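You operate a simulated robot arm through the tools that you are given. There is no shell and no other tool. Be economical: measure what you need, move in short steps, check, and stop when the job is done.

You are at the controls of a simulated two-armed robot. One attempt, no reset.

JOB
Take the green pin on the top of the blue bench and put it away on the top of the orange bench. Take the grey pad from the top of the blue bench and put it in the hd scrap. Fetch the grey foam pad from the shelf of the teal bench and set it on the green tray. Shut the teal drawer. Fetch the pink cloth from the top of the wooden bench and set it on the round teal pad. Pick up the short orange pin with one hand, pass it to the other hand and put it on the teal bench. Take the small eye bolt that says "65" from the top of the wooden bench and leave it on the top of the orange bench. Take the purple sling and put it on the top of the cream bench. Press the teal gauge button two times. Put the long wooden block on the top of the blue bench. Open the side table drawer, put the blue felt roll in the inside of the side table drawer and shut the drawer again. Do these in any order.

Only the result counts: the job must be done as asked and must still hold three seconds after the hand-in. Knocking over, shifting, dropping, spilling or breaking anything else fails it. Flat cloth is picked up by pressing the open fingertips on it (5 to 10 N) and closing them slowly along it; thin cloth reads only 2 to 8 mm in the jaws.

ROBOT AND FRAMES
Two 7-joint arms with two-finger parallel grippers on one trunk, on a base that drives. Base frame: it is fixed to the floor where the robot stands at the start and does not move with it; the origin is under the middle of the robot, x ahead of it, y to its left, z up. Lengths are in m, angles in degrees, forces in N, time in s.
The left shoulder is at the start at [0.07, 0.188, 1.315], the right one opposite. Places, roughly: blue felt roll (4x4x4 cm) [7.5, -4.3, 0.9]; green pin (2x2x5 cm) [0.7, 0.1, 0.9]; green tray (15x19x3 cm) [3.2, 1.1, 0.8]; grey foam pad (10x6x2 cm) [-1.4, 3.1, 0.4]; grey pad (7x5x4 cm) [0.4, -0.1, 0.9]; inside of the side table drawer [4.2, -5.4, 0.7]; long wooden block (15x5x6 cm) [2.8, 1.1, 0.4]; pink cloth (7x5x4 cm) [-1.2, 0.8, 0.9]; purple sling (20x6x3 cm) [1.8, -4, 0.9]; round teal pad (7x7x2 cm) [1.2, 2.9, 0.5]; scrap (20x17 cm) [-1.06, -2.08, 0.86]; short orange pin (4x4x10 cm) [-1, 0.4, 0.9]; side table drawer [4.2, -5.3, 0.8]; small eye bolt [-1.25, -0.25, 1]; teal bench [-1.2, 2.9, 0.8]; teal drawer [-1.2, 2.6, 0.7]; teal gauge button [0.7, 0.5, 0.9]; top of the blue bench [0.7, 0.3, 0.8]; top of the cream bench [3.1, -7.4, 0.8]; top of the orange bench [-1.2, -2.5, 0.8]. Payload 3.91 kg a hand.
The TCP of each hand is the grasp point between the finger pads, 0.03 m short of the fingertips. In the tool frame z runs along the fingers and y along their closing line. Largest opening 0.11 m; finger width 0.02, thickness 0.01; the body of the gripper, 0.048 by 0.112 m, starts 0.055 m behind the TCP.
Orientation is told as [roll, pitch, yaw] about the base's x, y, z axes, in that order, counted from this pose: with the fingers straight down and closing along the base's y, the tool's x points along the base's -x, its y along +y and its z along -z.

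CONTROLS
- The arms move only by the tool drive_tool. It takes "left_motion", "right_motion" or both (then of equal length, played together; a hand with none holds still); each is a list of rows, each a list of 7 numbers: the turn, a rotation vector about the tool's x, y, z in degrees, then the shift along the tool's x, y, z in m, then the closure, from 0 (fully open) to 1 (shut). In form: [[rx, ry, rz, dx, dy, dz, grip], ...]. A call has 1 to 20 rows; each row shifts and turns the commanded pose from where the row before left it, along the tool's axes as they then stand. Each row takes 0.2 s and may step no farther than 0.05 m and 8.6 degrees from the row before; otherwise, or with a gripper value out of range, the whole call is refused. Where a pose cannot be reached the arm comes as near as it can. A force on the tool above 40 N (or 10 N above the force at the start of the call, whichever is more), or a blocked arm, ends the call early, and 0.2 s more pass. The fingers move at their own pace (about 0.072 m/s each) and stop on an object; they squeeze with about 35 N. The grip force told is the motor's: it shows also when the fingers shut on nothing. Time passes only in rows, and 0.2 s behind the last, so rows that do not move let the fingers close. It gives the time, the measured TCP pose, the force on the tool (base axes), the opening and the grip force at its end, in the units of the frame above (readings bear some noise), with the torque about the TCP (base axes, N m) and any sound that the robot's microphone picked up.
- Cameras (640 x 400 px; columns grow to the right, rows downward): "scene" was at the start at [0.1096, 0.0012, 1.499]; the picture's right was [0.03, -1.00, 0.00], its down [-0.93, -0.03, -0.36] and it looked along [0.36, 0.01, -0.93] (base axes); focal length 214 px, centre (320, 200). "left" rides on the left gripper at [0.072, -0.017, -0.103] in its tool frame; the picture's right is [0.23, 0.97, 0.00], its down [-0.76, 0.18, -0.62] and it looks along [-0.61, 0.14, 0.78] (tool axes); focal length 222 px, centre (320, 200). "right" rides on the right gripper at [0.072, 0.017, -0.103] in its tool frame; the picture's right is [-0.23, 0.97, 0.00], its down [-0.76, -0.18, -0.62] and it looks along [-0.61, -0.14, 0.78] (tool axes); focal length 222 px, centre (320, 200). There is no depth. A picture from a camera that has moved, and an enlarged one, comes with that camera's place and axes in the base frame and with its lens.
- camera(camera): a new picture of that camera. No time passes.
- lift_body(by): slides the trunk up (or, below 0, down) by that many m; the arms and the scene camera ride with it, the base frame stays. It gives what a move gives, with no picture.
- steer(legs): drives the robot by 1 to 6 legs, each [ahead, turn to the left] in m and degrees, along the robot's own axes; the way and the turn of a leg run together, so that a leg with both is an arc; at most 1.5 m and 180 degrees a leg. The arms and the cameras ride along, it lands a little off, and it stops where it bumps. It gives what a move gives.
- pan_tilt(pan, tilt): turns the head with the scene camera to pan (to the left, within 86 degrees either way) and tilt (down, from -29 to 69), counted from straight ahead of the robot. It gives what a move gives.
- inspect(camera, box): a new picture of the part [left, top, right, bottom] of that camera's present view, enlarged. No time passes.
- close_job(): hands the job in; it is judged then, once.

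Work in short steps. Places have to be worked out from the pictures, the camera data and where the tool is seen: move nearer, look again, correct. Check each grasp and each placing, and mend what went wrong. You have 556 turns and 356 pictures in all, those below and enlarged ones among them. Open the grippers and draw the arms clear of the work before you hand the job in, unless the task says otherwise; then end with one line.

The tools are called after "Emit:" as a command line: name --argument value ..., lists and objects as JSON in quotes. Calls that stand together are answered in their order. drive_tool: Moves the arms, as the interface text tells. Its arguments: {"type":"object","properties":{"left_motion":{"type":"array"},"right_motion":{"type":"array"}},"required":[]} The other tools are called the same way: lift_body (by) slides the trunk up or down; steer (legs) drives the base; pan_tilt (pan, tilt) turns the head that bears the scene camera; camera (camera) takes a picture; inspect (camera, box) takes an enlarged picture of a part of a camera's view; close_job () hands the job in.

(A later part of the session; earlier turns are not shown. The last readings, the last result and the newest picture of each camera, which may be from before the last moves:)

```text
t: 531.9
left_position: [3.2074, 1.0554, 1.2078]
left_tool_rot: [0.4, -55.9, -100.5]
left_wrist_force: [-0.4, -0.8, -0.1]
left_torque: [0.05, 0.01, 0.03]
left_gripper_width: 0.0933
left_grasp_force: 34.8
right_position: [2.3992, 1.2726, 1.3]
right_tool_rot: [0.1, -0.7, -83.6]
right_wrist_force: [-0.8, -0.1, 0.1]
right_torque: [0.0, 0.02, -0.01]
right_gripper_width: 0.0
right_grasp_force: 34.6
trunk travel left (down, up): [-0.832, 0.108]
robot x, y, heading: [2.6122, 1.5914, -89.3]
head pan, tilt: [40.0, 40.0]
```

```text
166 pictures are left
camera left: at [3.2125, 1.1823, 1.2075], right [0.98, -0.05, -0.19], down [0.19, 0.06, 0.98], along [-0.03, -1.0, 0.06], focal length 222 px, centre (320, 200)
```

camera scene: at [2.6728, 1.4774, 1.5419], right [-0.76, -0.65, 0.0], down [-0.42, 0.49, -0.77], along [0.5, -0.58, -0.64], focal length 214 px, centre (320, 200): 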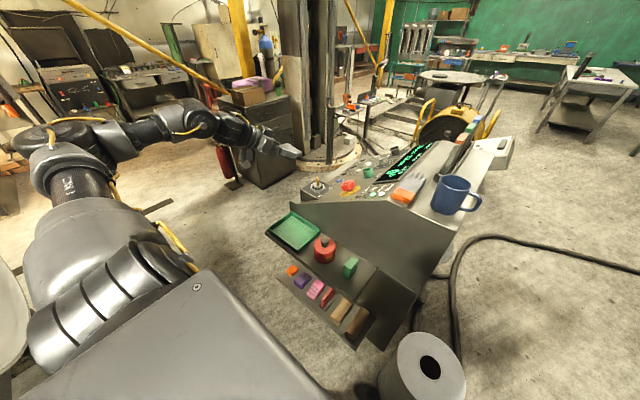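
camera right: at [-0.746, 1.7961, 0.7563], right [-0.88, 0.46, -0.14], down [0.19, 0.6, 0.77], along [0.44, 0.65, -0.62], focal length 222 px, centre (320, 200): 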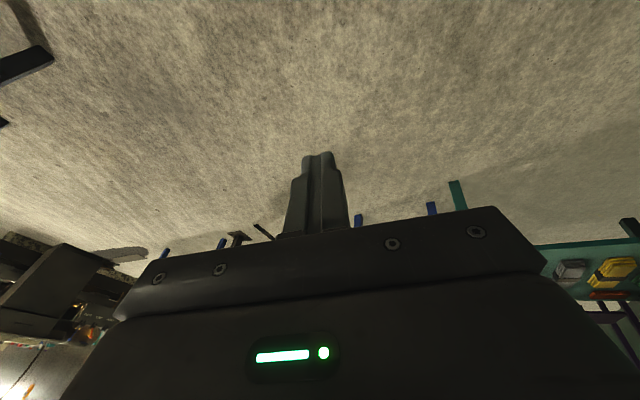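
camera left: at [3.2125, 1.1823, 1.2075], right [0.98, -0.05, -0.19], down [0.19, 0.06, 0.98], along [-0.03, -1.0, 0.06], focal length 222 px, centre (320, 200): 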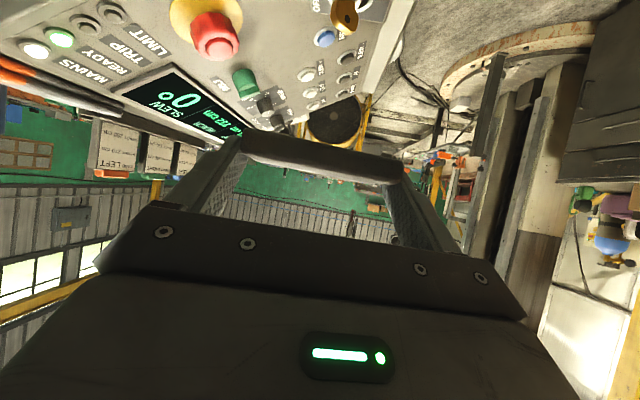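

I square the yaw by 10° and lower 0.3 m above the tray.

Emit:
drive_tool --left_motion '[[-4.15, 0, -2.8, 0, 0, 0, 1], [-4.15, 0, -2.8, 0, 0, 0, 1], [0, 0, 0, 0, 0, 0, 1]]'

Emit:
lift_body --by -0.3

Emit:
camera --camera "scene"

Emit:
camera --camera "left"

```text
t: 532.7
left_position: [3.2069, 1.0552, 1.2093]
left_tool_rot: [0.3, -56.0, -90.3]
left_wrist_force: [-0.4, 0.2, -1.3]
left_torque: [-0.02, -0.01, -0.01]
left_gripper_width: 0.0935
left_grasp_force: 35.0
right_position: [2.3985, 1.2723, 1.3]
right_tool_rot: [0.1, -0.7, -83.7]
right_wrist_force: [-0.3, -0.2, -0.4]
right_torque: [-0.02, 0.01, -0.01]
right_gripper_width: 0.0001
right_grasp_force: 35.2
trunk travel left (down, up): [-0.832, 0.108]
robot x, y, heading: [2.6158, 1.5898, -89.4]
head pan, tilt: [40.0, 40.0]
```

```text
t: 535.7
left_position: [3.2074, 1.056, 0.9081]
left_tool_rot: [0.4, -55.9, -90.4]
left_wrist_force: [0.2, 0.4, -1.0]
left_torque: [0.01, 0.01, -0.01]
left_gripper_width: 0.0937
left_grasp_force: 35.2
right_position: [2.3987, 1.2717, 0.9997]
right_tool_rot: [0.1, -0.7, -83.7]
right_wrist_force: [0.2, 0.4, 0.9]
right_torque: [-0.01, 0.0, -0.01]
right_gripper_width: 0.0
right_grasp_force: 34.7
trunk travel left (down, up): [-0.532, 0.408]
robot x, y, heading: [2.6142, 1.5943, -89.3]
head pan, tilt: [40.0, 40.0]
```

```text
165 pictures are left
camera scene: at [2.6725, 1.4777, 1.242], right [-0.76, -0.65, 0.0], down [-0.42, 0.49, -0.77], along [0.5, -0.58, -0.64], focal length 214 px, centre (320, 200)
```

scene: 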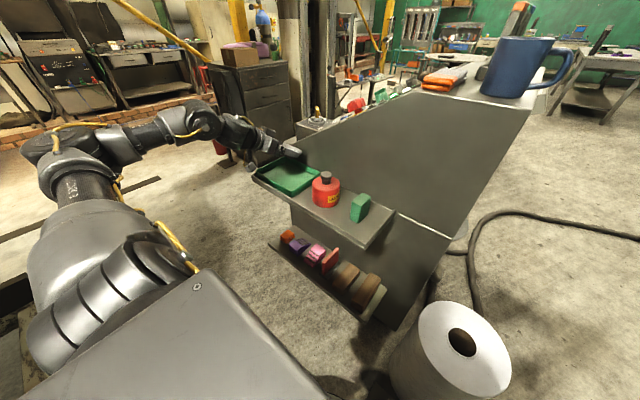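

```text
164 pictures are left
camera left: at [3.1902, 1.1816, 0.9072], right [0.97, 0.13, -0.18], down [0.17, 0.09, 0.98], along [0.14, -0.99, 0.06], focal length 222 px, centre (320, 200)
```

left: 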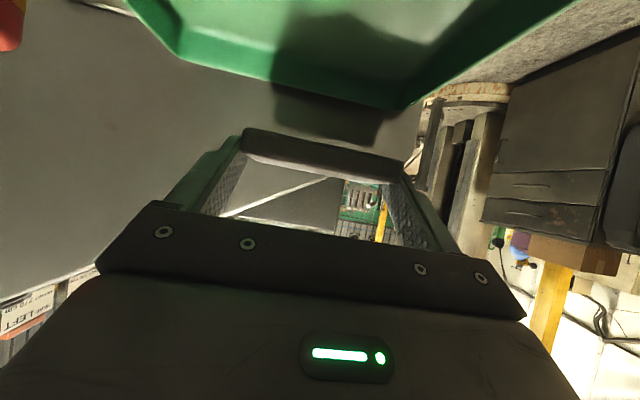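

Aligned over the tray. Lower 9 cm, then feel.

Emit:
lift_body --by -0.09

Emit:
camera --camera "left"

Emit:
inspect --camera "scene" --box '[220, 100, 380, 200]'

```text
t: 537.1
left_position: [3.2074, 1.0538, 0.8293]
left_tool_rot: [0.5, -57.3, -90.3]
left_wrist_force: [-2.7, 0.7, 10.4]
left_torque: [0.05, 0.21, -0.13]
left_gripper_width: 0.0936
left_grasp_force: 35.3
right_position: [2.3985, 1.2722, 0.9094]
right_tool_rot: [0.2, -0.7, -83.6]
right_wrist_force: [0.7, -0.8, 0.5]
right_torque: [-0.02, 0.01, -0.01]
right_gripper_width: 0.0
right_grasp_force: 35.4
trunk travel left (down, up): [-0.442, 0.498]
robot x, y, heading: [2.6152, 1.5903, -89.1]
head pan, tilt: [40.0, 40.0]
stopped: the force on the tool passed its limit (the readings are from after the stop); the commanded pose is now the measured one
```

```text
163 pictures are left
camera left: at [3.1904, 1.1798, 0.8255], right [0.97, 0.12, -0.19], down [0.17, 0.11, 0.98], along [0.14, -0.99, 0.09], focal length 222 px, centre (320, 200)
```

left: 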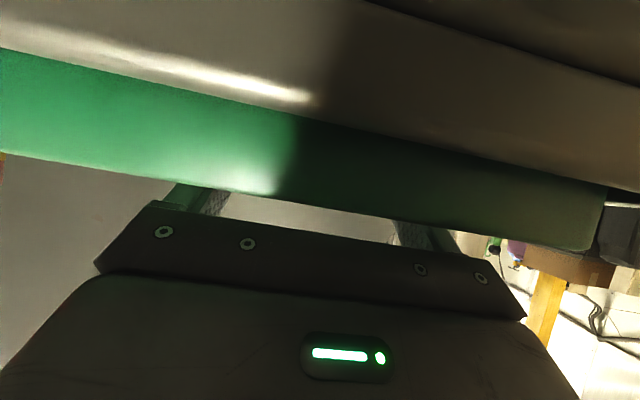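

```text
4.00 times, centred on (300, 150) of scene
camera zoom: at [2.6717, 1.4787, 1.1525], right [-0.76, -0.65, 0.0], down [-0.42, 0.49, -0.77], along [0.5, -0.58, -0.64], focal length 858 px, centre (400, 400)
```

zoom: 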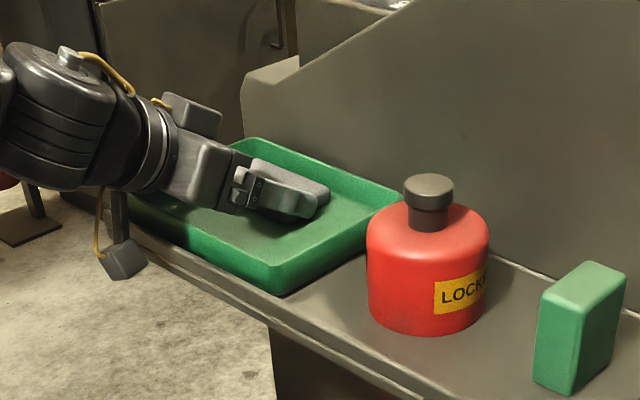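

Contact in the tray. Ease up 3 mm, open a bit, then withdraw upward.

Emit:
lift_body --by 0.003

Emit:
drive_tool --left_motion '[[0, 0, 0, 0, 0, 0, 0.1], [0, 0, 0, 0, 0, 0, 0.03], [0, 0, 0, 0, 0, 0, 0], [0, 0, 0, 0, 0, 0, 0]]'

Emit:
inspect --camera "scene" --box '[220, 100, 380, 200]'

```text
t: 537.6
left_position: [3.2074, 1.0548, 0.8302]
left_tool_rot: [0.6, -56.8, -90.3]
left_wrist_force: [-0.7, -1.0, 5.9]
left_torque: [0.03, 0.17, -0.03]
left_gripper_width: 0.0938
left_grasp_force: 34.8
right_position: [2.3987, 1.2726, 0.9129]
right_tool_rot: [0.1, -0.7, -83.6]
right_wrist_force: [-0.1, -0.8, -0.1]
right_torque: [-0.01, 0.02, 0.01]
right_gripper_width: 0.0001
right_grasp_force: 35.1
trunk travel left (down, up): [-0.445, 0.495]
robot x, y, heading: [2.6087, 1.5928, -89.5]
head pan, tilt: [40.0, 40.0]
```

```text
t: 538.6
left_position: [3.2072, 1.0539, 0.8295]
left_tool_rot: [0.5, -56.9, -90.4]
left_wrist_force: [-9.5, 3.2, -0.4]
left_torque: [-0.05, 0.15, 0.31]
left_gripper_width: 0.1051
left_grasp_force: 0.1
right_position: [2.3972, 1.2718, 0.9126]
right_tool_rot: [0.1, -0.7, -83.7]
right_wrist_force: [0.5, -0.9, 0.4]
right_torque: [-0.01, -0.02, 0.02]
right_gripper_width: 0.0
right_grasp_force: 34.9
trunk travel left (down, up): [-0.445, 0.495]
robot x, y, heading: [2.6095, 1.5953, -89.2]
head pan, tilt: [40.0, 40.0]
```

```text
4.00 times, centred on (300, 150) of scene
camera zoom: at [2.6712, 1.4781, 1.1557], right [-0.76, -0.65, 0.0], down [-0.42, 0.49, -0.77], along [0.5, -0.58, -0.64], focal length 858 px, centre (400, 400)
```

zoom: 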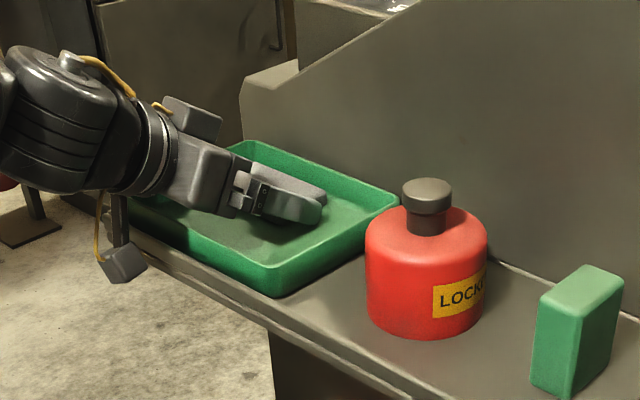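

The outer finger presses the tray's east wall. I relax the opening slightly, shift 4 mm west and lift straight up.

Emit:
drive_tool --left_motion '[[0, 0, 0, 0, 0, 0, 0.07], [0, 0, 0, 0, -0.004, 0, 0.06], [0, 0, 0, 0, 0, 0, 0.06]]'

Emit:
lift_body --by 0.05

Emit:
inspect --camera "scene" --box '[220, 100, 380, 200]'

```text
t: 539.4
left_position: [3.2048, 1.0539, 0.8294]
left_tool_rot: [0.5, -56.9, -90.3]
left_wrist_force: [1.2, 0.3, 1.6]
left_torque: [-0.01, 0.04, 0.02]
left_gripper_width: 0.1035
left_grasp_force: 0.1
right_position: [2.3988, 1.2727, 0.9128]
right_tool_rot: [0.1, -0.6, -83.7]
right_wrist_force: [-0.6, -0.7, 0.0]
right_torque: [-0.01, 0.04, -0.02]
right_gripper_width: 0.0
right_grasp_force: 34.6
trunk travel left (down, up): [-0.445, 0.495]
robot x, y, heading: [2.613, 1.5965, -89.3]
head pan, tilt: [40.0, 40.0]
```

```text
t: 540.4
left_position: [3.2049, 1.0528, 0.8784]
left_tool_rot: [0.5, -57.0, -90.3]
left_wrist_force: [0.0, -0.5, -0.2]
left_torque: [0.0, -0.01, -0.01]
left_gripper_width: 0.1033
left_grasp_force: 0.1
right_position: [2.3988, 1.2722, 0.9647]
right_tool_rot: [0.0, -0.6, -83.6]
right_wrist_force: [-0.2, -1.0, -0.4]
right_torque: [0.04, 0.0, 0.0]
right_gripper_width: 0.0001
right_grasp_force: 34.9
trunk travel left (down, up): [-0.495, 0.445]
robot x, y, heading: [2.6116, 1.5912, -89.2]
head pan, tilt: [40.0, 40.0]
```

```text
4.00 times, centred on (300, 150) of scene
camera zoom: at [2.6726, 1.4774, 1.2056], right [-0.76, -0.65, 0.0], down [-0.42, 0.49, -0.77], along [0.5, -0.58, -0.64], focal length 858 px, centre (400, 400)
```

zoom: 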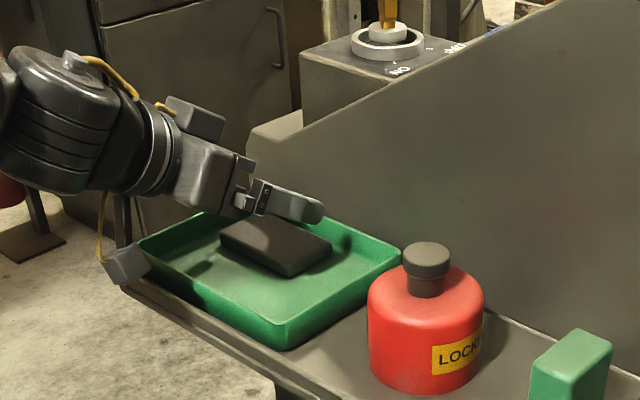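

Foam pad lies in the tray. Now raise and inspect the lower shelf's wood blocks.

Emit:
lift_body --by 0.15

Emit:
pan_tilt --pan 25 --tilt 55

Emit:
camera --camera "scene"

```text
t: 542.1
left_position: [3.2045, 1.0531, 1.0296]
left_tool_rot: [0.5, -56.9, -90.3]
left_wrist_force: [0.4, 0.5, 0.4]
left_torque: [-0.01, 0.01, -0.01]
left_gripper_width: 0.1034
left_grasp_force: 0.1
right_position: [2.3991, 1.2727, 1.113]
right_tool_rot: [0.1, -0.7, -83.7]
right_wrist_force: [0.4, 0.0, -0.9]
right_torque: [0.04, 0.0, 0.0]
right_gripper_width: 0.0001
right_grasp_force: 35.1
trunk travel left (down, up): [-0.645, 0.295]
robot x, y, heading: [2.6125, 1.5892, -89.1]
head pan, tilt: [40.0, 40.0]
```

```text
t: 542.9
left_position: [3.2036, 1.0543, 1.0278]
left_tool_rot: [0.6, -56.8, -90.3]
left_wrist_force: [0.2, -0.4, -0.1]
left_torque: [-0.01, 0.03, -0.03]
left_gripper_width: 0.1036
left_grasp_force: 0.0
right_position: [2.399, 1.2726, 1.1124]
right_tool_rot: [0.1, -0.7, -83.7]
right_wrist_force: [-0.1, 0.2, -0.1]
right_torque: [-0.03, 0.03, -0.02]
right_gripper_width: 0.0003
right_grasp_force: 35.4
trunk travel left (down, up): [-0.645, 0.295]
robot x, y, heading: [2.6117, 1.5917, -89.2]
head pan, tilt: [25.0, 55.0]
```

```text
159 pictures are left
camera scene: at [2.6485, 1.477, 1.335], right [-0.9, -0.44, 0.0], down [-0.36, 0.74, -0.57], along [0.25, -0.52, -0.82], focal length 214 px, centre (320, 200)
```

scene: 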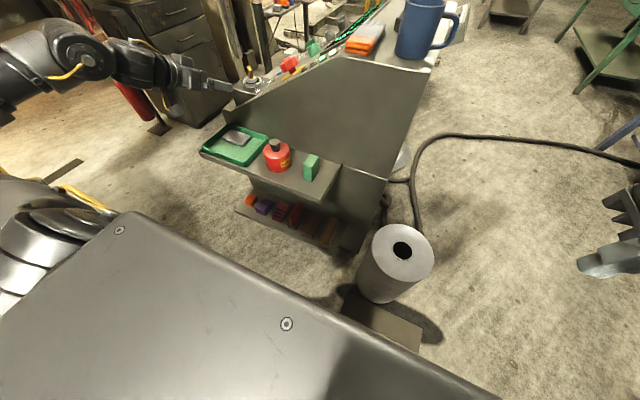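

I back off 0.3 m and lower to view the lower shelf.

Emit:
steer --legs '[[-0.3, 0]]'

Emit:
lift_body --by -0.35

Emit:
pan_tilt --pan 15 --tilt 38

Emit:
inspect --camera "scene" --box '[180, 80, 460, 280]'

```text
t: 544.9
left_position: [3.2013, 1.3546, 1.0296]
left_tool_rot: [0.5, -56.9, -90.3]
left_wrist_force: [-0.9, 0.1, 0.0]
left_torque: [0.02, 0.03, 0.02]
left_gripper_width: 0.1033
left_grasp_force: 0.2
right_position: [2.3948, 1.5715, 1.1133]
right_tool_rot: [0.1, -0.7, -83.5]
right_wrist_force: [-0.4, -0.4, 0.4]
right_torque: [0.01, -0.01, 0.01]
right_gripper_width: 0.0
right_grasp_force: 34.7
trunk travel left (down, up): [-0.645, 0.295]
robot x, y, heading: [2.6071, 1.8937, -89.0]
head pan, tilt: [25.0, 55.0]
```

```text
t: 548.3
left_position: [3.2009, 1.354, 0.6791]
left_tool_rot: [0.5, -56.8, -90.2]
left_wrist_force: [0.0, 0.4, 0.2]
left_torque: [0.01, -0.01, -0.01]
left_gripper_width: 0.1035
left_grasp_force: 0.0
right_position: [2.3941, 1.57, 0.7629]
right_tool_rot: [0.2, -0.6, -83.6]
right_wrist_force: [0.2, 0.7, -0.2]
right_torque: [0.0, 0.0, -0.02]
right_gripper_width: 0.0
right_grasp_force: 35.0
trunk travel left (down, up): [-0.295, 0.645]
robot x, y, heading: [2.6061, 1.8931, -89.2]
head pan, tilt: [25.0, 55.0]
```

```text
t: 549.1
left_position: [3.2015, 1.3547, 0.6783]
left_tool_rot: [0.5, -56.9, -90.3]
left_wrist_force: [0.5, -0.1, -0.3]
left_torque: [0.0, 0.01, -0.05]
left_gripper_width: 0.1035
left_grasp_force: 0.0
right_position: [2.3949, 1.5708, 0.7628]
right_tool_rot: [0.0, -0.7, -83.6]
right_wrist_force: [-0.1, 0.4, 1.0]
right_torque: [-0.02, 0.03, -0.01]
right_gripper_width: 0.0
right_grasp_force: 34.7
trunk travel left (down, up): [-0.295, 0.645]
robot x, y, heading: [2.6063, 1.8906, -89.0]
head pan, tilt: [15.0, 38.0]
```

```text
2.00 times, centred on (320, 180) of scene
camera zoom: at [2.6362, 1.7582, 1.0085], right [-0.96, -0.28, 0.0], down [-0.17, 0.59, -0.79], along [0.22, -0.76, -0.62], focal length 429 px, centre (320, 240)
```

zoom: 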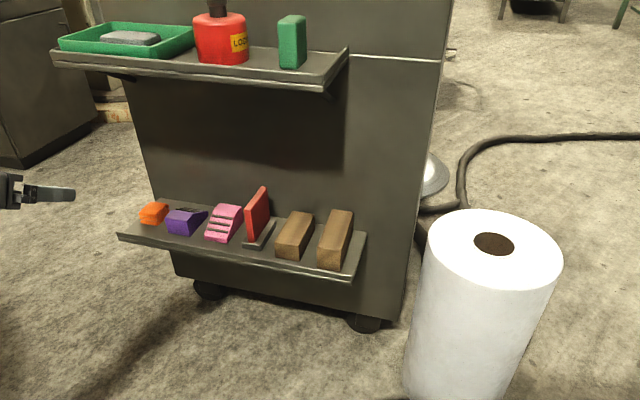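

The long block is the rightmost one: x≈2.81, y≈0.925..1.08, top z≈0.43. I turn 11° right and bring the left hand in front of it.

Emit:
steer --legs '[[0, -11]]'

Emit:
drive_tool --left_motion '[[-4.6, 0, -3.1, 0, 0, 0, 0.3], [-4.6, 0, -3.1, 0, 0, 0, 0.3], [0, 0, 0, 0, -0.045, 0, 0.3], [0, 0, 0, 0, -0.045, 0, 0.3], [0, 0, 0, 0, -0.045, 0, 0.3], [0, 0, 0, 0, -0.045, 0, 0.3], [0, 0, 0, 0, -0.045, 0, 0.3], [0, 0, 0, 0, -0.04, 0, 0.3], [0, 0, 0, -0.015, 0, 0.023, 0.3], [0, 0, 0, 0, 0, 0, 0.3]]'

Emit:
camera --camera "left"

Emit:
camera --camera "scene"

```text
t: 550.3
left_position: [3.0878, 1.2513, 0.6778]
left_tool_rot: [0.4, -56.8, -101.2]
left_wrist_force: [0.2, -1.9, 0.2]
left_torque: [0.0, 0.03, 0.0]
left_gripper_width: 0.1035
left_grasp_force: 0.1
right_position: [2.3368, 1.617, 0.7624]
right_tool_rot: [0.1, -0.5, -94.6]
right_wrist_force: [0.5, 0.7, 0.4]
right_torque: [-0.02, -0.01, -0.02]
right_gripper_width: 0.0
right_grasp_force: 34.5
trunk travel left (down, up): [-0.295, 0.645]
robot x, y, heading: [2.6091, 1.8929, -100.2]
head pan, tilt: [15.0, 38.0]
```

```text
t: 552.5
left_position: [2.8281, 1.2117, 0.6785]
left_tool_rot: [0.2, -56.9, -89.9]
left_wrist_force: [-0.1, 0.6, -0.1]
left_torque: [0.03, -0.03, -0.01]
left_gripper_width: 0.0769
left_grasp_force: 0.0
left hand out of reach, approached as far as the arm can: row 8
right_position: [2.3373, 1.6173, 0.7628]
right_tool_rot: [0.1, -0.8, -94.5]
right_wrist_force: [0.0, 0.1, 0.3]
right_torque: [0.0, 0.02, 0.03]
right_gripper_width: 0.0
right_grasp_force: 35.3
trunk travel left (down, up): [-0.295, 0.645]
robot x, y, heading: [2.6079, 1.8932, -100.5]
head pan, tilt: [15.0, 38.0]
```

```text
157 pictures are left
camera left: at [2.8104, 1.3383, 0.675], right [0.97, 0.13, -0.19], down [0.18, 0.11, 0.98], along [0.15, -0.99, 0.08], focal length 222 px, centre (320, 200)
```

left: 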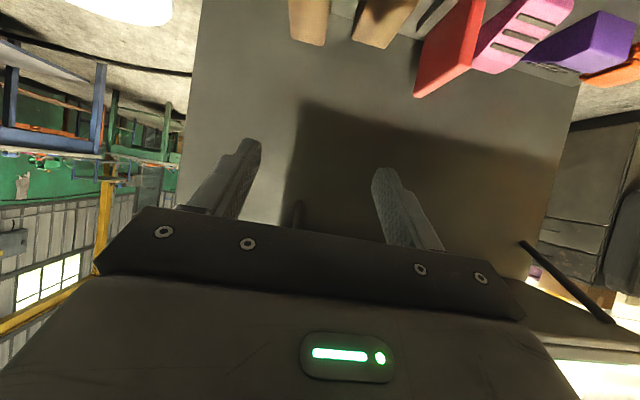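

```text
156 pictures are left
camera scene: at [2.6101, 1.756, 1.0086], right [-1.0, -0.09, 0.0], down [-0.05, 0.61, -0.79], along [0.07, -0.79, -0.62], focal length 214 px, centre (320, 200)
```

scene: 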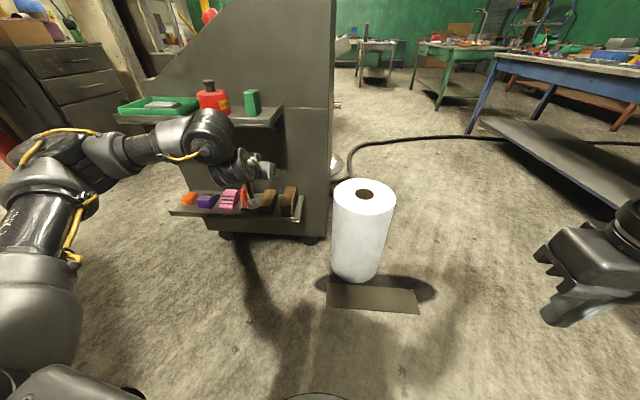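

Lower 0.25 m and check alignment with the block.

Emit:
lift_body --by -0.24

Emit:
camera --camera "left"

Emit:
camera --camera "scene"

```text
t: 555.0
left_position: [2.8288, 1.213, 0.4373]
left_tool_rot: [0.2, -56.8, -89.9]
left_wrist_force: [-0.4, 0.3, -0.7]
left_torque: [-0.02, -0.01, 0.0]
left_gripper_width: 0.0768
left_grasp_force: 0.0
right_position: [2.3372, 1.619, 0.5217]
right_tool_rot: [0.1, -0.8, -94.6]
right_wrist_force: [0.7, 0.7, 0.1]
right_torque: [-0.01, 0.02, -0.01]
right_gripper_width: 0.0
right_grasp_force: 34.7
trunk travel left (down, up): [-0.055, 0.885]
robot x, y, heading: [2.6062, 1.8951, -100.2]
head pan, tilt: [15.0, 38.0]
```

```text
155 pictures are left
camera left: at [2.8105, 1.3385, 0.435], right [0.97, 0.13, -0.19], down [0.18, 0.11, 0.98], along [0.15, -0.99, 0.08], focal length 222 px, centre (320, 200)
```

left: 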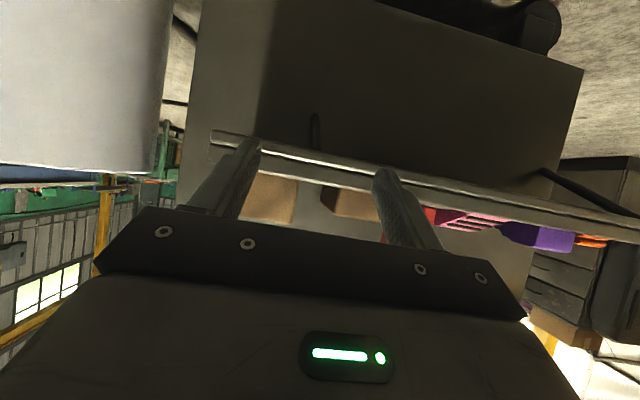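

```text
154 pictures are left
camera scene: at [2.6102, 1.756, 0.7687], right [-1.0, -0.09, 0.0], down [-0.05, 0.61, -0.79], along [0.07, -0.79, -0.62], focal length 214 px, centre (320, 200)
```

scene: 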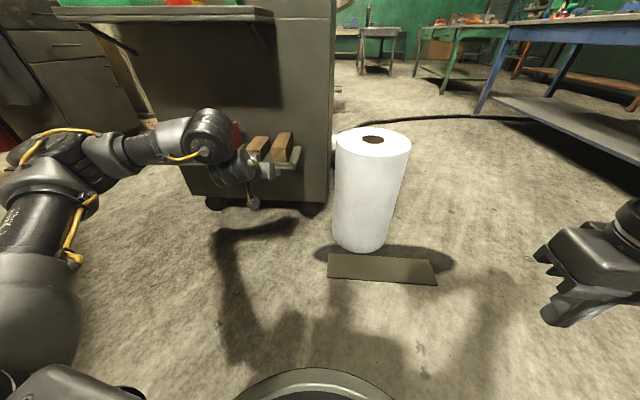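

The lower shelf's lip is at z≈0.42, so the block is at z 0.41..0.47, x≈2.796, y≈0.98..1.127. I raise 2.5 cm, narrow the opening and shift 6 mm.

Emit:
lift_body --by 0.027

Emit:
drive_tool --left_motion '[[0, 0, 0, 0, -0.005, 0, 0.42], [0, 0, 0, 0, 0, 0, 0.42], [0, 0, 0, 0, 0, 0, 0.42]]'

Emit:
steer --legs '[[0.05, 0]]'

Emit:
camera --camera "left"

```text
t: 555.7
left_position: [2.8282, 1.2128, 0.4643]
left_tool_rot: [0.3, -56.9, -89.8]
left_wrist_force: [1.1, -0.1, 0.1]
left_torque: [0.0, 0.01, 0.0]
left_gripper_width: 0.077
left_grasp_force: 0.1
right_position: [2.3371, 1.6173, 0.5494]
right_tool_rot: [0.0, -0.6, -94.6]
right_wrist_force: [-0.7, 0.8, 0.8]
right_torque: [0.01, 0.01, 0.0]
right_gripper_width: 0.0
right_grasp_force: 34.9
trunk travel left (down, up): [-0.082, 0.858]
robot x, y, heading: [2.6086, 1.8938, -100.2]
head pan, tilt: [15.0, 38.0]
```

```text
t: 556.5
left_position: [2.8224, 1.214, 0.464]
left_tool_rot: [0.2, -56.9, -89.8]
left_wrist_force: [-0.5, 0.9, 0.0]
left_torque: [-0.01, -0.03, 0.01]
left_gripper_width: 0.064
left_grasp_force: 0.1
right_position: [2.3371, 1.6194, 0.55]
right_tool_rot: [0.0, -0.8, -94.6]
right_wrist_force: [-0.6, 1.0, 1.2]
right_torque: [0.0, 0.0, 0.01]
right_gripper_width: 0.0
right_grasp_force: 34.8
trunk travel left (down, up): [-0.082, 0.858]
robot x, y, heading: [2.604, 1.8934, -100.0]
head pan, tilt: [15.0, 38.0]
```

```text
t: 557.4
left_position: [2.815, 1.1638, 0.4649]
left_tool_rot: [0.3, -56.8, -89.9]
left_wrist_force: [-0.4, -0.6, 0.2]
left_torque: [0.02, -0.05, 0.01]
left_gripper_width: 0.064
left_grasp_force: 0.1
right_position: [2.3281, 1.5693, 0.5492]
right_tool_rot: [0.1, -0.7, -94.6]
right_wrist_force: [0.3, 0.6, -0.7]
right_torque: [-0.03, 0.02, 0.0]
right_gripper_width: 0.0002
right_grasp_force: 35.2
trunk travel left (down, up): [-0.082, 0.858]
robot x, y, heading: [2.5984, 1.8432, -100.3]
head pan, tilt: [15.0, 38.0]
```

```text
153 pictures are left
camera left: at [2.7967, 1.2895, 0.4621], right [0.97, 0.13, -0.19], down [0.18, 0.11, 0.98], along [0.15, -0.99, 0.08], focal length 222 px, centre (320, 200)
```

left: 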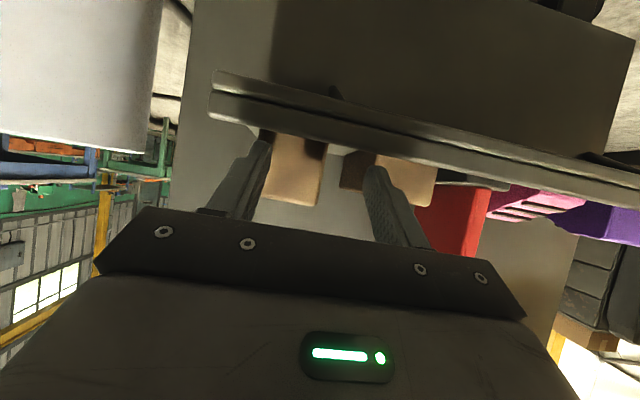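

Aligned: block x 2.776..2.820, z 0.43..0.48. Drive in 9 cm.

Emit:
steer --legs '[[0.09, 0]]'

Emit:
camera --camera "left"

```text
t: 558.3
left_position: [2.8041, 1.1457, 0.4671]
left_tool_rot: [0.1, -56.5, -90.9]
left_wrist_force: [-1.0, 11.6, 4.8]
left_torque: [-0.07, 0.22, -0.45]
left_gripper_width: 0.0647
left_grasp_force: 0.9
right_position: [2.3237, 1.5459, 0.5508]
right_tool_rot: [0.1, -0.8, -94.5]
right_wrist_force: [-0.6, -0.5, -1.0]
right_torque: [-0.01, 0.0, -0.02]
right_gripper_width: 0.0
right_grasp_force: 34.9
trunk travel left (down, up): [-0.082, 0.858]
robot x, y, heading: [2.5946, 1.8167, -99.8]
head pan, tilt: [15.0, 38.0]
stopped in leg 1: the force on the tool passed its limit (the readings are from after the stop); the commanded pose is now the measured one
```

```text
152 pictures are left
camera left: at [2.7902, 1.2713, 0.4639], right [0.98, 0.11, -0.19], down [0.18, 0.1, 0.98], along [0.13, -0.99, 0.08], focal length 222 px, centre (320, 200)
```

left: 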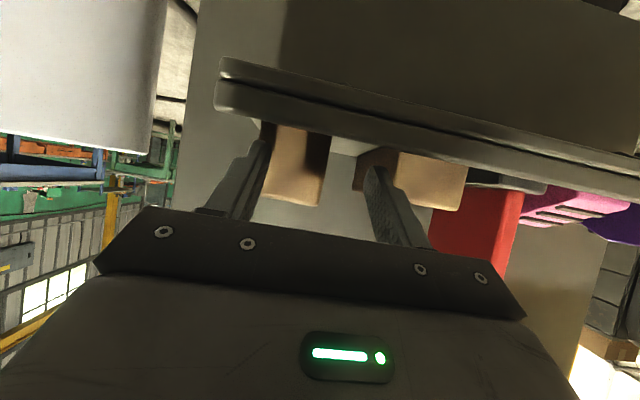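

The west fingertip met the block's front, so the block's centre is nearer x≈2.791. I back 3 cm, open wider, shift 1.8 cm west and insert straight with the arm.

Emit:
steer --legs '[[-0.03, 0]]'

Emit:
drive_tool --left_motion '[[0, 0, 0, 0, -0.009, 0, 0.3], [0, 0, 0, 0, -0.009, 0, 0.3], [0, 0, 0, 0, 0, 0, 0.3]]'

Emit:
camera --camera "left"

```text
t: 559.1
left_position: [2.8124, 1.1745, 0.4631]
left_tool_rot: [0.2, -56.4, -90.9]
left_wrist_force: [0.5, -0.2, 0.7]
left_torque: [-0.01, 0.01, 0.0]
left_gripper_width: 0.064
left_grasp_force: 0.1
right_position: [2.3292, 1.575, 0.5483]
right_tool_rot: [0.0, -0.6, -94.6]
right_wrist_force: [0.5, -1.4, -0.7]
right_torque: [0.0, -0.01, -0.01]
right_gripper_width: 0.0
right_grasp_force: 34.8
trunk travel left (down, up): [-0.082, 0.858]
robot x, y, heading: [2.5993, 1.8476, -100.1]
head pan, tilt: [15.0, 38.0]
```

```text
t: 559.9
left_position: [2.7935, 1.1747, 0.466]
left_tool_rot: [0.2, -56.5, -90.8]
left_wrist_force: [-0.2, 1.0, -0.3]
left_torque: [-0.01, -0.01, 0.0]
left_gripper_width: 0.0769
left_grasp_force: 0.1
right_position: [2.3302, 1.5749, 0.5496]
right_tool_rot: [0.1, -0.6, -94.6]
right_wrist_force: [0.0, -0.5, 0.6]
right_torque: [0.01, 0.01, -0.01]
right_gripper_width: 0.0
right_grasp_force: 34.7
trunk travel left (down, up): [-0.082, 0.858]
robot x, y, heading: [2.6014, 1.8545, -100.0]
head pan, tilt: [15.0, 38.0]
```

```text
151 pictures are left
camera left: at [2.7779, 1.3001, 0.4627], right [0.98, 0.11, -0.19], down [0.18, 0.1, 0.98], along [0.13, -0.99, 0.07], focal length 222 px, centre (320, 200)
```

left: 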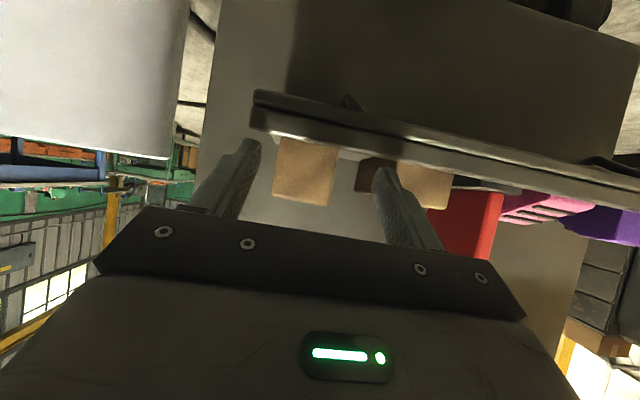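

Block centre ≈2.785; shift 8 mm more west and insert 9.5 cm straight.

Emit:
drive_tool --left_motion '[[0, 0, 0, 0, -0.008, 0, 0.3], [0, 0, 0, -0.0133, 0, 0.02, 0.3], [0, 0, 0, -0.0133, 0, 0.02, 0.3], [0, 0, 0, -0.0133, 0, 0.02, 0.3], [0, 0, 0, -0.0133, 0, 0.02, 0.3], [0, 0, 0, 0, 0, 0, 0.3]]'

Emit:
camera --camera "left"

```text
t: 561.3
left_position: [2.7847, 1.0788, 0.4658]
left_tool_rot: [0.1, -56.4, -90.8]
left_wrist_force: [0.5, -0.2, 0.0]
left_torque: [0.0, -0.03, -0.02]
left_gripper_width: 0.077
left_grasp_force: 0.1
right_position: [2.3307, 1.5731, 0.5498]
right_tool_rot: [0.1, -0.5, -94.7]
right_wrist_force: [-0.3, 0.6, 0.0]
right_torque: [0.0, 0.03, 0.03]
right_gripper_width: 0.0
right_grasp_force: 34.7
trunk travel left (down, up): [-0.082, 0.858]
robot x, y, heading: [2.6004, 1.8475, -100.1]
head pan, tilt: [15.0, 38.0]
```

```text
150 pictures are left
camera left: at [2.7695, 1.2043, 0.4635], right [0.98, 0.11, -0.19], down [0.18, 0.1, 0.98], along [0.13, -0.99, 0.07], focal length 222 px, centre (320, 200)
```

left: 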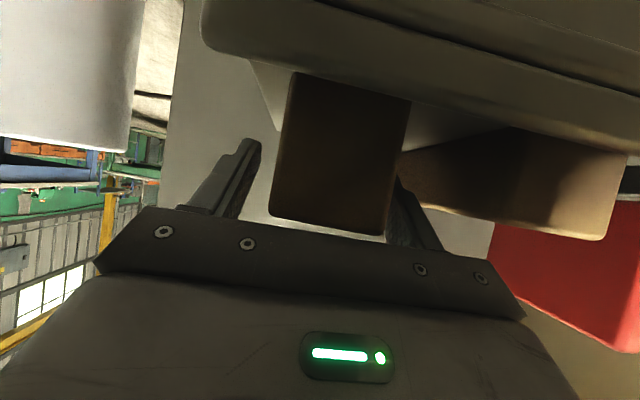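

The block is between the fingers. Close.

Emit:
drive_tool --left_motion '[[0, 0, 0, 0, 0, 0, 0.45], [0, 0, 0, 0, 0, 0, 0.6], [0, 0, 0, 0, 0, 0, 1], [0, 0, 0, 0, 0, 0, 1]]'

Emit:
lift_body --by 0.02

Emit:
camera --camera "left"

```text
t: 562.3
left_position: [2.7851, 1.0788, 0.4658]
left_tool_rot: [0.2, -56.3, -90.8]
left_wrist_force: [0.5, 0.3, 0.2]
left_torque: [0.0, 0.06, -0.1]
left_gripper_width: 0.0497
left_grasp_force: 35.4
right_position: [2.3305, 1.5742, 0.5498]
right_tool_rot: [0.1, -0.6, -94.6]
right_wrist_force: [-0.4, 0.1, -0.7]
right_torque: [0.01, -0.03, -0.01]
right_gripper_width: 0.0001
right_grasp_force: 34.6
trunk travel left (down, up): [-0.082, 0.858]
robot x, y, heading: [2.5974, 1.8463, -100.1]
head pan, tilt: [15.0, 38.0]
```

```text
t: 563.0
left_position: [2.7845, 1.0793, 0.4846]
left_tool_rot: [0.3, -56.4, -90.8]
left_wrist_force: [0.0, -0.6, -1.7]
left_torque: [0.07, 0.0, -0.03]
left_gripper_width: 0.0499
left_grasp_force: 35.0
right_position: [2.3293, 1.5747, 0.5687]
right_tool_rot: [0.1, -0.4, -94.5]
right_wrist_force: [-0.2, 0.1, -0.2]
right_torque: [0.01, 0.01, -0.02]
right_gripper_width: 0.0
right_grasp_force: 34.7
trunk travel left (down, up): [-0.102, 0.838]
robot x, y, heading: [2.603, 1.8487, -99.9]
head pan, tilt: [15.0, 38.0]
```

```text
149 pictures are left
camera left: at [2.7694, 1.2044, 0.4831], right [0.98, 0.11, -0.19], down [0.18, 0.1, 0.98], along [0.13, -0.99, 0.07], focal length 222 px, centre (320, 200)
```

left: 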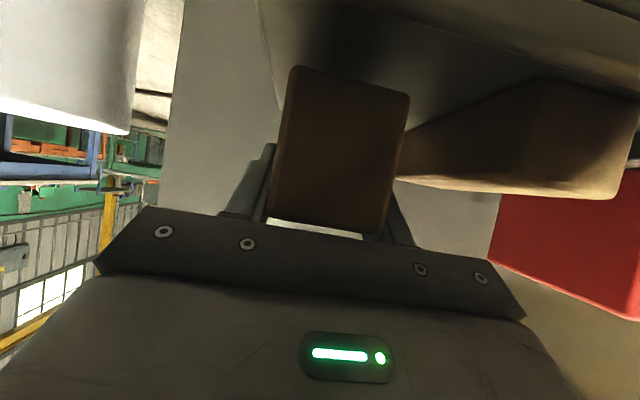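

Lifted. I draw it straight out by the arm 14 cm, then drive back 0.2 m and raise.

Emit:
drive_tool --left_motion '[[0, 0, 0, 0.0133, 0, -0.02, 1], [0, 0, 0, 0.0133, 0, -0.02, 1], [0, 0, 0, 0.0133, 0, -0.02, 1], [0, 0, 0, 0.0133, 0, -0.02, 1], [0, 0, 0, 0.0133, 0, -0.02, 1], [0, 0, 0, 0.0133, 0, -0.02, 1], [0, 0, 0, 0, 0, 0, 1]]'

Emit:
steer --legs '[[-0.25, 0]]'

Emit:
lift_body --by 0.4

Emit:
lift_body --by 0.35

Emit:
camera --camera "left"

Emit:
camera --camera "scene"

```text
t: 564.6
left_position: [2.803, 1.1937, 0.4835]
left_tool_rot: [0.2, -56.4, -90.9]
left_wrist_force: [0.9, -0.1, -2.8]
left_torque: [0.04, 0.02, -0.03]
left_gripper_width: 0.0499
left_grasp_force: 35.3
left hand out of reach, approached as far as the arm can: row 5, 6
right_position: [2.3293, 1.575, 0.5703]
right_tool_rot: [0.0, -0.6, -94.5]
right_wrist_force: [-0.8, -0.2, -0.3]
right_torque: [0.01, 0.0, 0.02]
right_gripper_width: 0.0
right_grasp_force: 35.0
trunk travel left (down, up): [-0.102, 0.838]
robot x, y, heading: [2.6023, 1.8488, -100.0]
head pan, tilt: [15.0, 38.0]
```

```text
t: 566.4
left_position: [2.846, 1.4394, 0.4844]
left_tool_rot: [0.1, -56.4, -91.1]
left_wrist_force: [0.7, -0.3, -2.3]
left_torque: [0.1, -0.03, 0.0]
left_gripper_width: 0.0499
left_grasp_force: 35.1
right_position: [2.3723, 1.8214, 0.5704]
right_tool_rot: [0.2, -0.7, -94.7]
right_wrist_force: [0.2, -0.8, 0.1]
right_torque: [-0.01, 0.0, 0.02]
right_gripper_width: 0.0003
right_grasp_force: 35.1
trunk travel left (down, up): [-0.102, 0.838]
robot x, y, heading: [2.6443, 2.0958, -99.9]
head pan, tilt: [15.0, 38.0]
```

```text
t: 570.2
left_position: [2.8456, 1.438, 0.8826]
left_tool_rot: [0.1, -56.4, -91.1]
left_wrist_force: [0.5, 0.5, -3.0]
left_torque: [0.08, -0.01, 0.01]
left_gripper_width: 0.0498
left_grasp_force: 35.1
right_position: [2.3732, 1.82, 0.9688]
right_tool_rot: [0.1, -0.5, -94.7]
right_wrist_force: [0.2, 0.1, -0.1]
right_torque: [0.02, 0.02, 0.02]
right_gripper_width: 0.0
right_grasp_force: 34.5
trunk travel left (down, up): [-0.502, 0.438]
robot x, y, heading: [2.6433, 2.092, -100.2]
head pan, tilt: [15.0, 38.0]
```

```text
t: 573.6
left_position: [2.8462, 1.4386, 1.2332]
left_tool_rot: [0.2, -56.4, -91.0]
left_wrist_force: [0.2, 0.9, -1.8]
left_torque: [0.1, -0.01, 0.02]
left_gripper_width: 0.0497
left_grasp_force: 34.6
right_position: [2.3729, 1.8194, 1.3202]
right_tool_rot: [0.1, -0.6, -94.7]
right_wrist_force: [-0.5, 0.2, -0.7]
right_torque: [-0.01, -0.01, 0.01]
right_gripper_width: 0.0002
right_grasp_force: 35.0
trunk travel left (down, up): [-0.852, 0.088]
robot x, y, heading: [2.6481, 2.0967, -100.2]
head pan, tilt: [15.0, 38.0]
```

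```text
148 pictures are left
camera left: at [2.8313, 1.5646, 1.231], right [0.98, 0.11, -0.19], down [0.18, 0.09, 0.98], along [0.13, -0.99, 0.07], focal length 222 px, centre (320, 200)
```

left: 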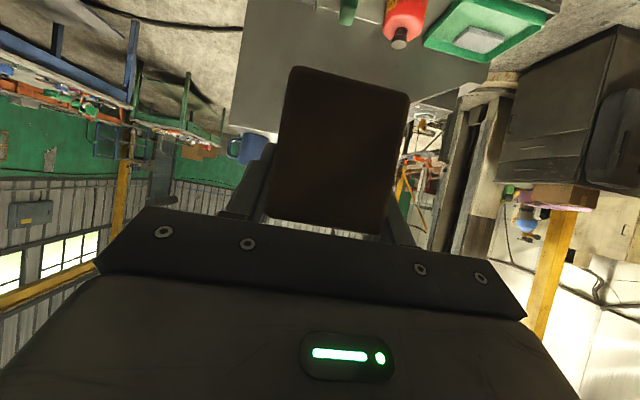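

```text
147 pictures are left
camera scene: at [2.646, 1.9573, 1.5655], right [-1.0, -0.09, 0.0], down [-0.05, 0.61, -0.79], along [0.07, -0.78, -0.62], focal length 214 px, centre (320, 200)
```

scene: 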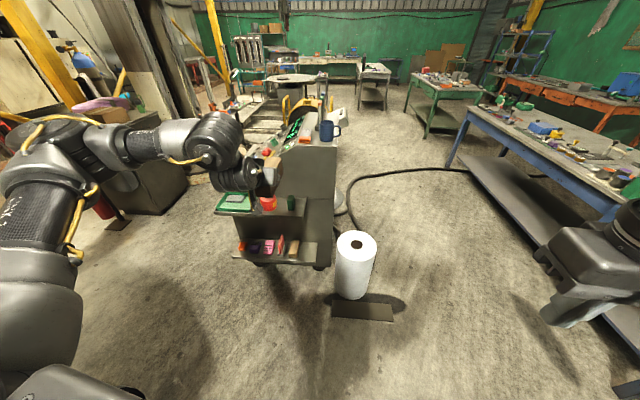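

Block secured. I drive west, then south along the aisle to the blue bench's front side.

Emit:
steer --legs '[[0, -78], [1.45, 0], [1.45, 0], [0, 88]]'

Emit:
camera --camera "scene"

```text
t: 594.8
left_position: [0.0491, 1.3886, 1.2337]
left_tool_rot: [0.1, -56.4, -80.9]
left_wrist_force: [0.1, -0.3, -2.8]
left_torque: [0.08, -0.01, -0.02]
left_gripper_width: 0.0497
left_grasp_force: 35.1
right_position: [-0.4852, 1.6798, 1.3193]
right_tool_rot: [0.1, -0.6, -84.5]
right_wrist_force: [0.5, 0.4, -0.2]
right_torque: [-0.01, 0.0, 0.02]
right_gripper_width: 0.0001
right_grasp_force: 34.8
trunk travel left (down, up): [-0.852, 0.088]
robot x, y, heading: [-0.2682, 1.9996, -89.8]
head pan, tilt: [15.0, 38.0]
```

```text
146 pictures are left
camera scene: at [-0.2406, 1.8625, 1.5656], right [-0.97, -0.26, 0.0], down [-0.16, 0.59, -0.79], along [0.2, -0.76, -0.62], focal length 214 px, centre (320, 200)
```

scene: 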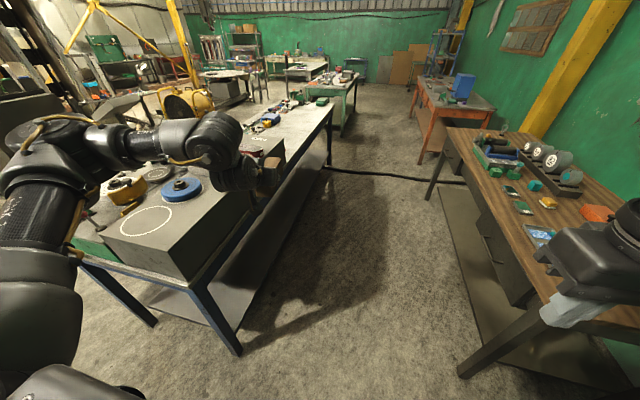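

I bend 4° right for margin and drive 2.4 m south, then turn to face the bench.

Emit:
steer --legs '[[0, -4], [1.2, 0], [1.2, 0], [0, 94]]'

Emit:
pan_tilt --pan 15 --tilt 42

Emit:
camera --camera "scene"

```text
t: 611.0
left_position: [0.1734, -0.0646, 1.2321]
left_tool_rot: [0.2, -56.5, 9.9]
left_wrist_force: [-0.9, 0.5, -2.8]
left_torque: [-0.01, 0.09, -0.02]
left_gripper_width: 0.0499
left_grasp_force: 35.3
right_position: [-0.1102, -0.6022, 1.3197]
right_tool_rot: [0.2, -0.6, 6.3]
right_wrist_force: [0.1, -0.3, -0.8]
right_torque: [0.02, 0.0, 0.02]
right_gripper_width: 0.0001
right_grasp_force: 35.7
trunk travel left (down, up): [-0.852, 0.088]
robot x, y, heading: [-0.4314, -0.3911, 1.1]
head pan, tilt: [15.0, 38.0]
```

```text
t: 611.6
left_position: [0.1726, -0.0646, 1.2324]
left_tool_rot: [0.2, -56.3, 9.9]
left_wrist_force: [0.6, 0.3, -2.2]
left_torque: [0.01, 0.08, 0.0]
left_gripper_width: 0.0496
left_grasp_force: 34.9
right_position: [-0.1094, -0.6019, 1.3188]
right_tool_rot: [0.1, -0.5, 6.2]
right_wrist_force: [-0.7, 0.3, 0.1]
right_torque: [-0.02, -0.02, 0.0]
right_gripper_width: 0.0002
right_grasp_force: 35.1
trunk travel left (down, up): [-0.852, 0.088]
robot x, y, heading: [-0.4307, -0.3938, 0.5]
head pan, tilt: [15.0, 42.0]
```

```text
145 pictures are left
camera scene: at [-0.2966, -0.3649, 1.5596], right [0.27, -0.96, 0.0], down [-0.64, -0.18, -0.74], along [0.71, 0.2, -0.67], focal length 214 px, centre (320, 200)
```

scene: 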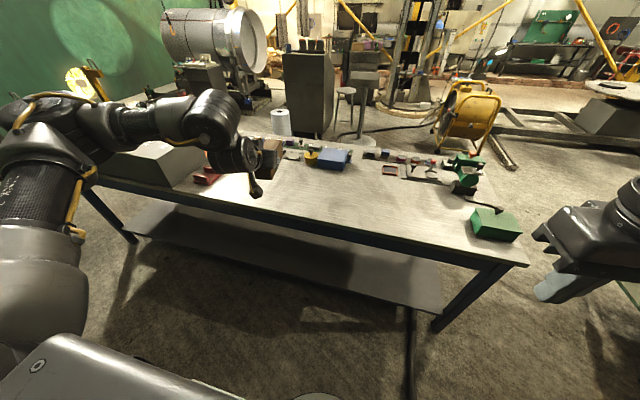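

I drive 0.32 m ahead and lower toward the free area.

Emit:
steer --legs '[[0.33, 0]]'

Emit:
lift_body --by -0.28

Emit:
camera --camera "scene"

```text
t: 613.8
left_position: [0.5015, -0.0604, 1.234]
left_tool_rot: [0.1, -56.5, 9.9]
left_wrist_force: [0.0, 0.1, -2.8]
left_torque: [-0.05, 0.08, 0.03]
left_gripper_width: 0.0501
left_grasp_force: 35.0
right_position: [0.2161, -0.5982, 1.321]
right_tool_rot: [0.1, -0.7, 6.3]
right_wrist_force: [0.2, -0.2, 0.3]
right_torque: [-0.03, -0.03, -0.01]
right_gripper_width: 0.0
right_grasp_force: 34.9
trunk travel left (down, up): [-0.852, 0.088]
robot x, y, heading: [-0.1037, -0.3823, 0.5]
head pan, tilt: [15.0, 42.0]
```

```text
t: 616.7
left_position: [0.5019, -0.0622, 0.9524]
left_tool_rot: [0.1, -56.4, 9.8]
left_wrist_force: [0.0, 0.8, -2.6]
left_torque: [0.01, 0.06, -0.01]
left_gripper_width: 0.0499
left_grasp_force: 35.2
right_position: [0.2193, -0.5978, 1.0403]
right_tool_rot: [0.1, -0.7, 6.1]
right_wrist_force: [0.6, -0.6, -0.7]
right_torque: [0.0, -0.03, -0.01]
right_gripper_width: 0.0003
right_grasp_force: 35.5
trunk travel left (down, up): [-0.572, 0.368]
robot x, y, heading: [-0.1036, -0.3826, 0.8]
head pan, tilt: [15.0, 42.0]
```

```text
144 pictures are left
camera scene: at [0.0322, -0.3603, 1.2797], right [0.27, -0.96, 0.0], down [-0.64, -0.18, -0.74], along [0.71, 0.2, -0.67], focal length 214 px, centre (320, 200)
```

scene: 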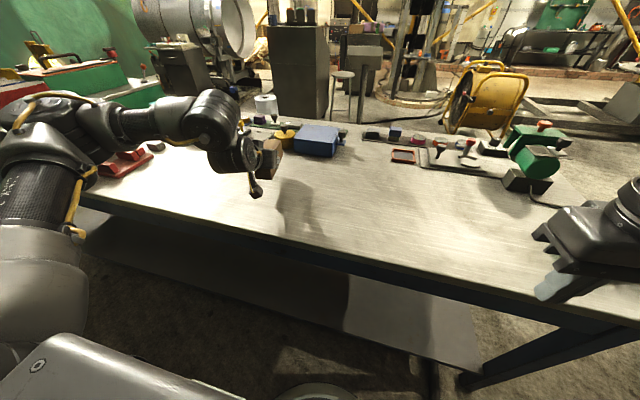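

Clear. Lower 5.5 cm, then feel for contact.

Emit:
lift_body --by -0.055

Emit:
lift_body --by -0.008

Emit:
inspect --camera "scene" --box '[200, 80, 360, 200]'

```text
t: 617.6
left_position: [0.5017, -0.0609, 0.8986]
left_tool_rot: [0.1, -56.3, 9.8]
left_wrist_force: [-0.2, -0.4, -2.2]
left_torque: [-0.01, 0.07, 0.04]
left_gripper_width: 0.0498
left_grasp_force: 34.6
right_position: [0.2184, -0.5967, 0.9845]
right_tool_rot: [0.1, -0.6, 6.1]
right_wrist_force: [0.1, -0.6, 0.1]
right_torque: [0.0, 0.02, -0.04]
right_gripper_width: 0.0001
right_grasp_force: 34.9
trunk travel left (down, up): [-0.517, 0.423]
robot x, y, heading: [-0.1006, -0.3862, 0.9]
head pan, tilt: [15.0, 42.0]
```

```text
t: 618.2
left_position: [0.502, -0.0603, 0.896]
left_tool_rot: [-0.2, -56.8, 10.0]
left_wrist_force: [-2.2, 4.8, 40.6]
left_torque: [0.0, 1.7, 0.47]
left_gripper_width: 0.0487
left_grasp_force: 28.4
right_position: [0.2168, -0.5985, 0.9771]
right_tool_rot: [0.1, -0.7, 6.1]
right_wrist_force: [-1.1, 0.3, 0.1]
right_torque: [0.02, 0.02, 0.01]
right_gripper_width: 0.0001
right_grasp_force: 35.3
trunk travel left (down, up): [-0.509, 0.431]
robot x, y, heading: [-0.0989, -0.3819, 0.9]
head pan, tilt: [15.0, 42.0]
```

```text
3.33 times, centred on (280, 140) of scene
camera zoom: at [0.0301, -0.3612, 1.2174], right [0.27, -0.96, 0.0], down [-0.64, -0.18, -0.74], along [0.72, 0.2, -0.67], focal length 715 px, centre (453, 400)
```

zoom: 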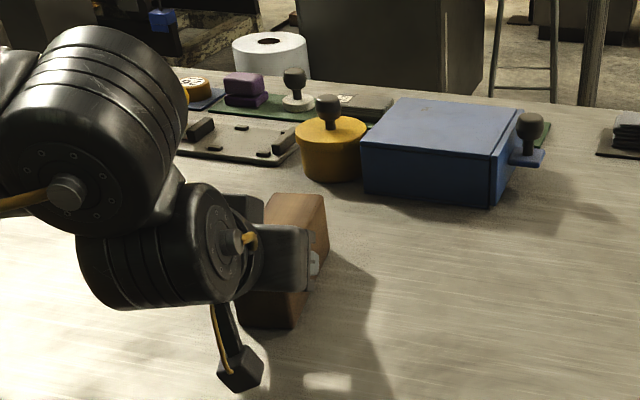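

Firm contact. Ease up 4 mm, then open gradually.

Emit:
lift_body --by 0.006

Emit:
drive_tool --left_motion '[[0, 0, 0, 0, 0, 0, 0.55], [0, 0, 0, 0, 0, 0, 0.5], [0, 0, 0, 0, 0, 0, 0.4], [0, 0, 0, 0, 0, 0, 0.3], [0, 0, 0, 0, 0, 0, 0.3]]'

Emit:
camera --camera "left"

```text
t: 618.7
left_position: [0.5012, -0.0614, 0.8946]
left_tool_rot: [0.1, -56.2, 9.7]
left_wrist_force: [1.5, 2.2, 7.5]
left_torque: [-0.08, -0.48, 0.15]
left_gripper_width: 0.0498
left_grasp_force: 34.5
right_position: [0.218, -0.598, 0.9833]
right_tool_rot: [0.2, -0.6, 6.2]
right_wrist_force: [0.2, 0.0, 0.1]
right_torque: [0.0, -0.03, -0.04]
right_gripper_width: 0.0002
right_grasp_force: 34.8
trunk travel left (down, up): [-0.515, 0.425]
robot x, y, heading: [-0.101, -0.3852, 0.8]
head pan, tilt: [15.0, 42.0]
```

```text
t: 619.9
left_position: [0.5021, -0.061, 0.8964]
left_tool_rot: [0.2, -56.4, 9.8]
left_wrist_force: [-0.2, 0.2, -0.1]
left_torque: [0.02, 0.0, 0.0]
left_gripper_width: 0.077
left_grasp_force: 0.0
right_position: [0.2176, -0.598, 0.983]
right_tool_rot: [0.2, -0.5, 6.2]
right_wrist_force: [-0.4, 0.0, -0.5]
right_torque: [0.02, -0.01, -0.05]
right_gripper_width: 0.0
right_grasp_force: 34.7
trunk travel left (down, up): [-0.515, 0.425]
robot x, y, heading: [-0.1011, -0.3854, 0.8]
head pan, tilt: [15.0, 42.0]
```

```text
142 pictures are left
camera left: at [0.3813, -0.1002, 0.8941], right [-0.29, 0.94, -0.19], down [-0.13, 0.16, 0.98], along [0.95, 0.31, 0.07], focal length 222 px, centre (320, 200)
```

left: 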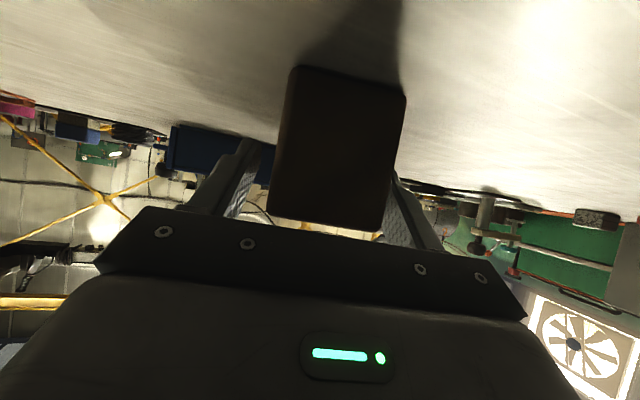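

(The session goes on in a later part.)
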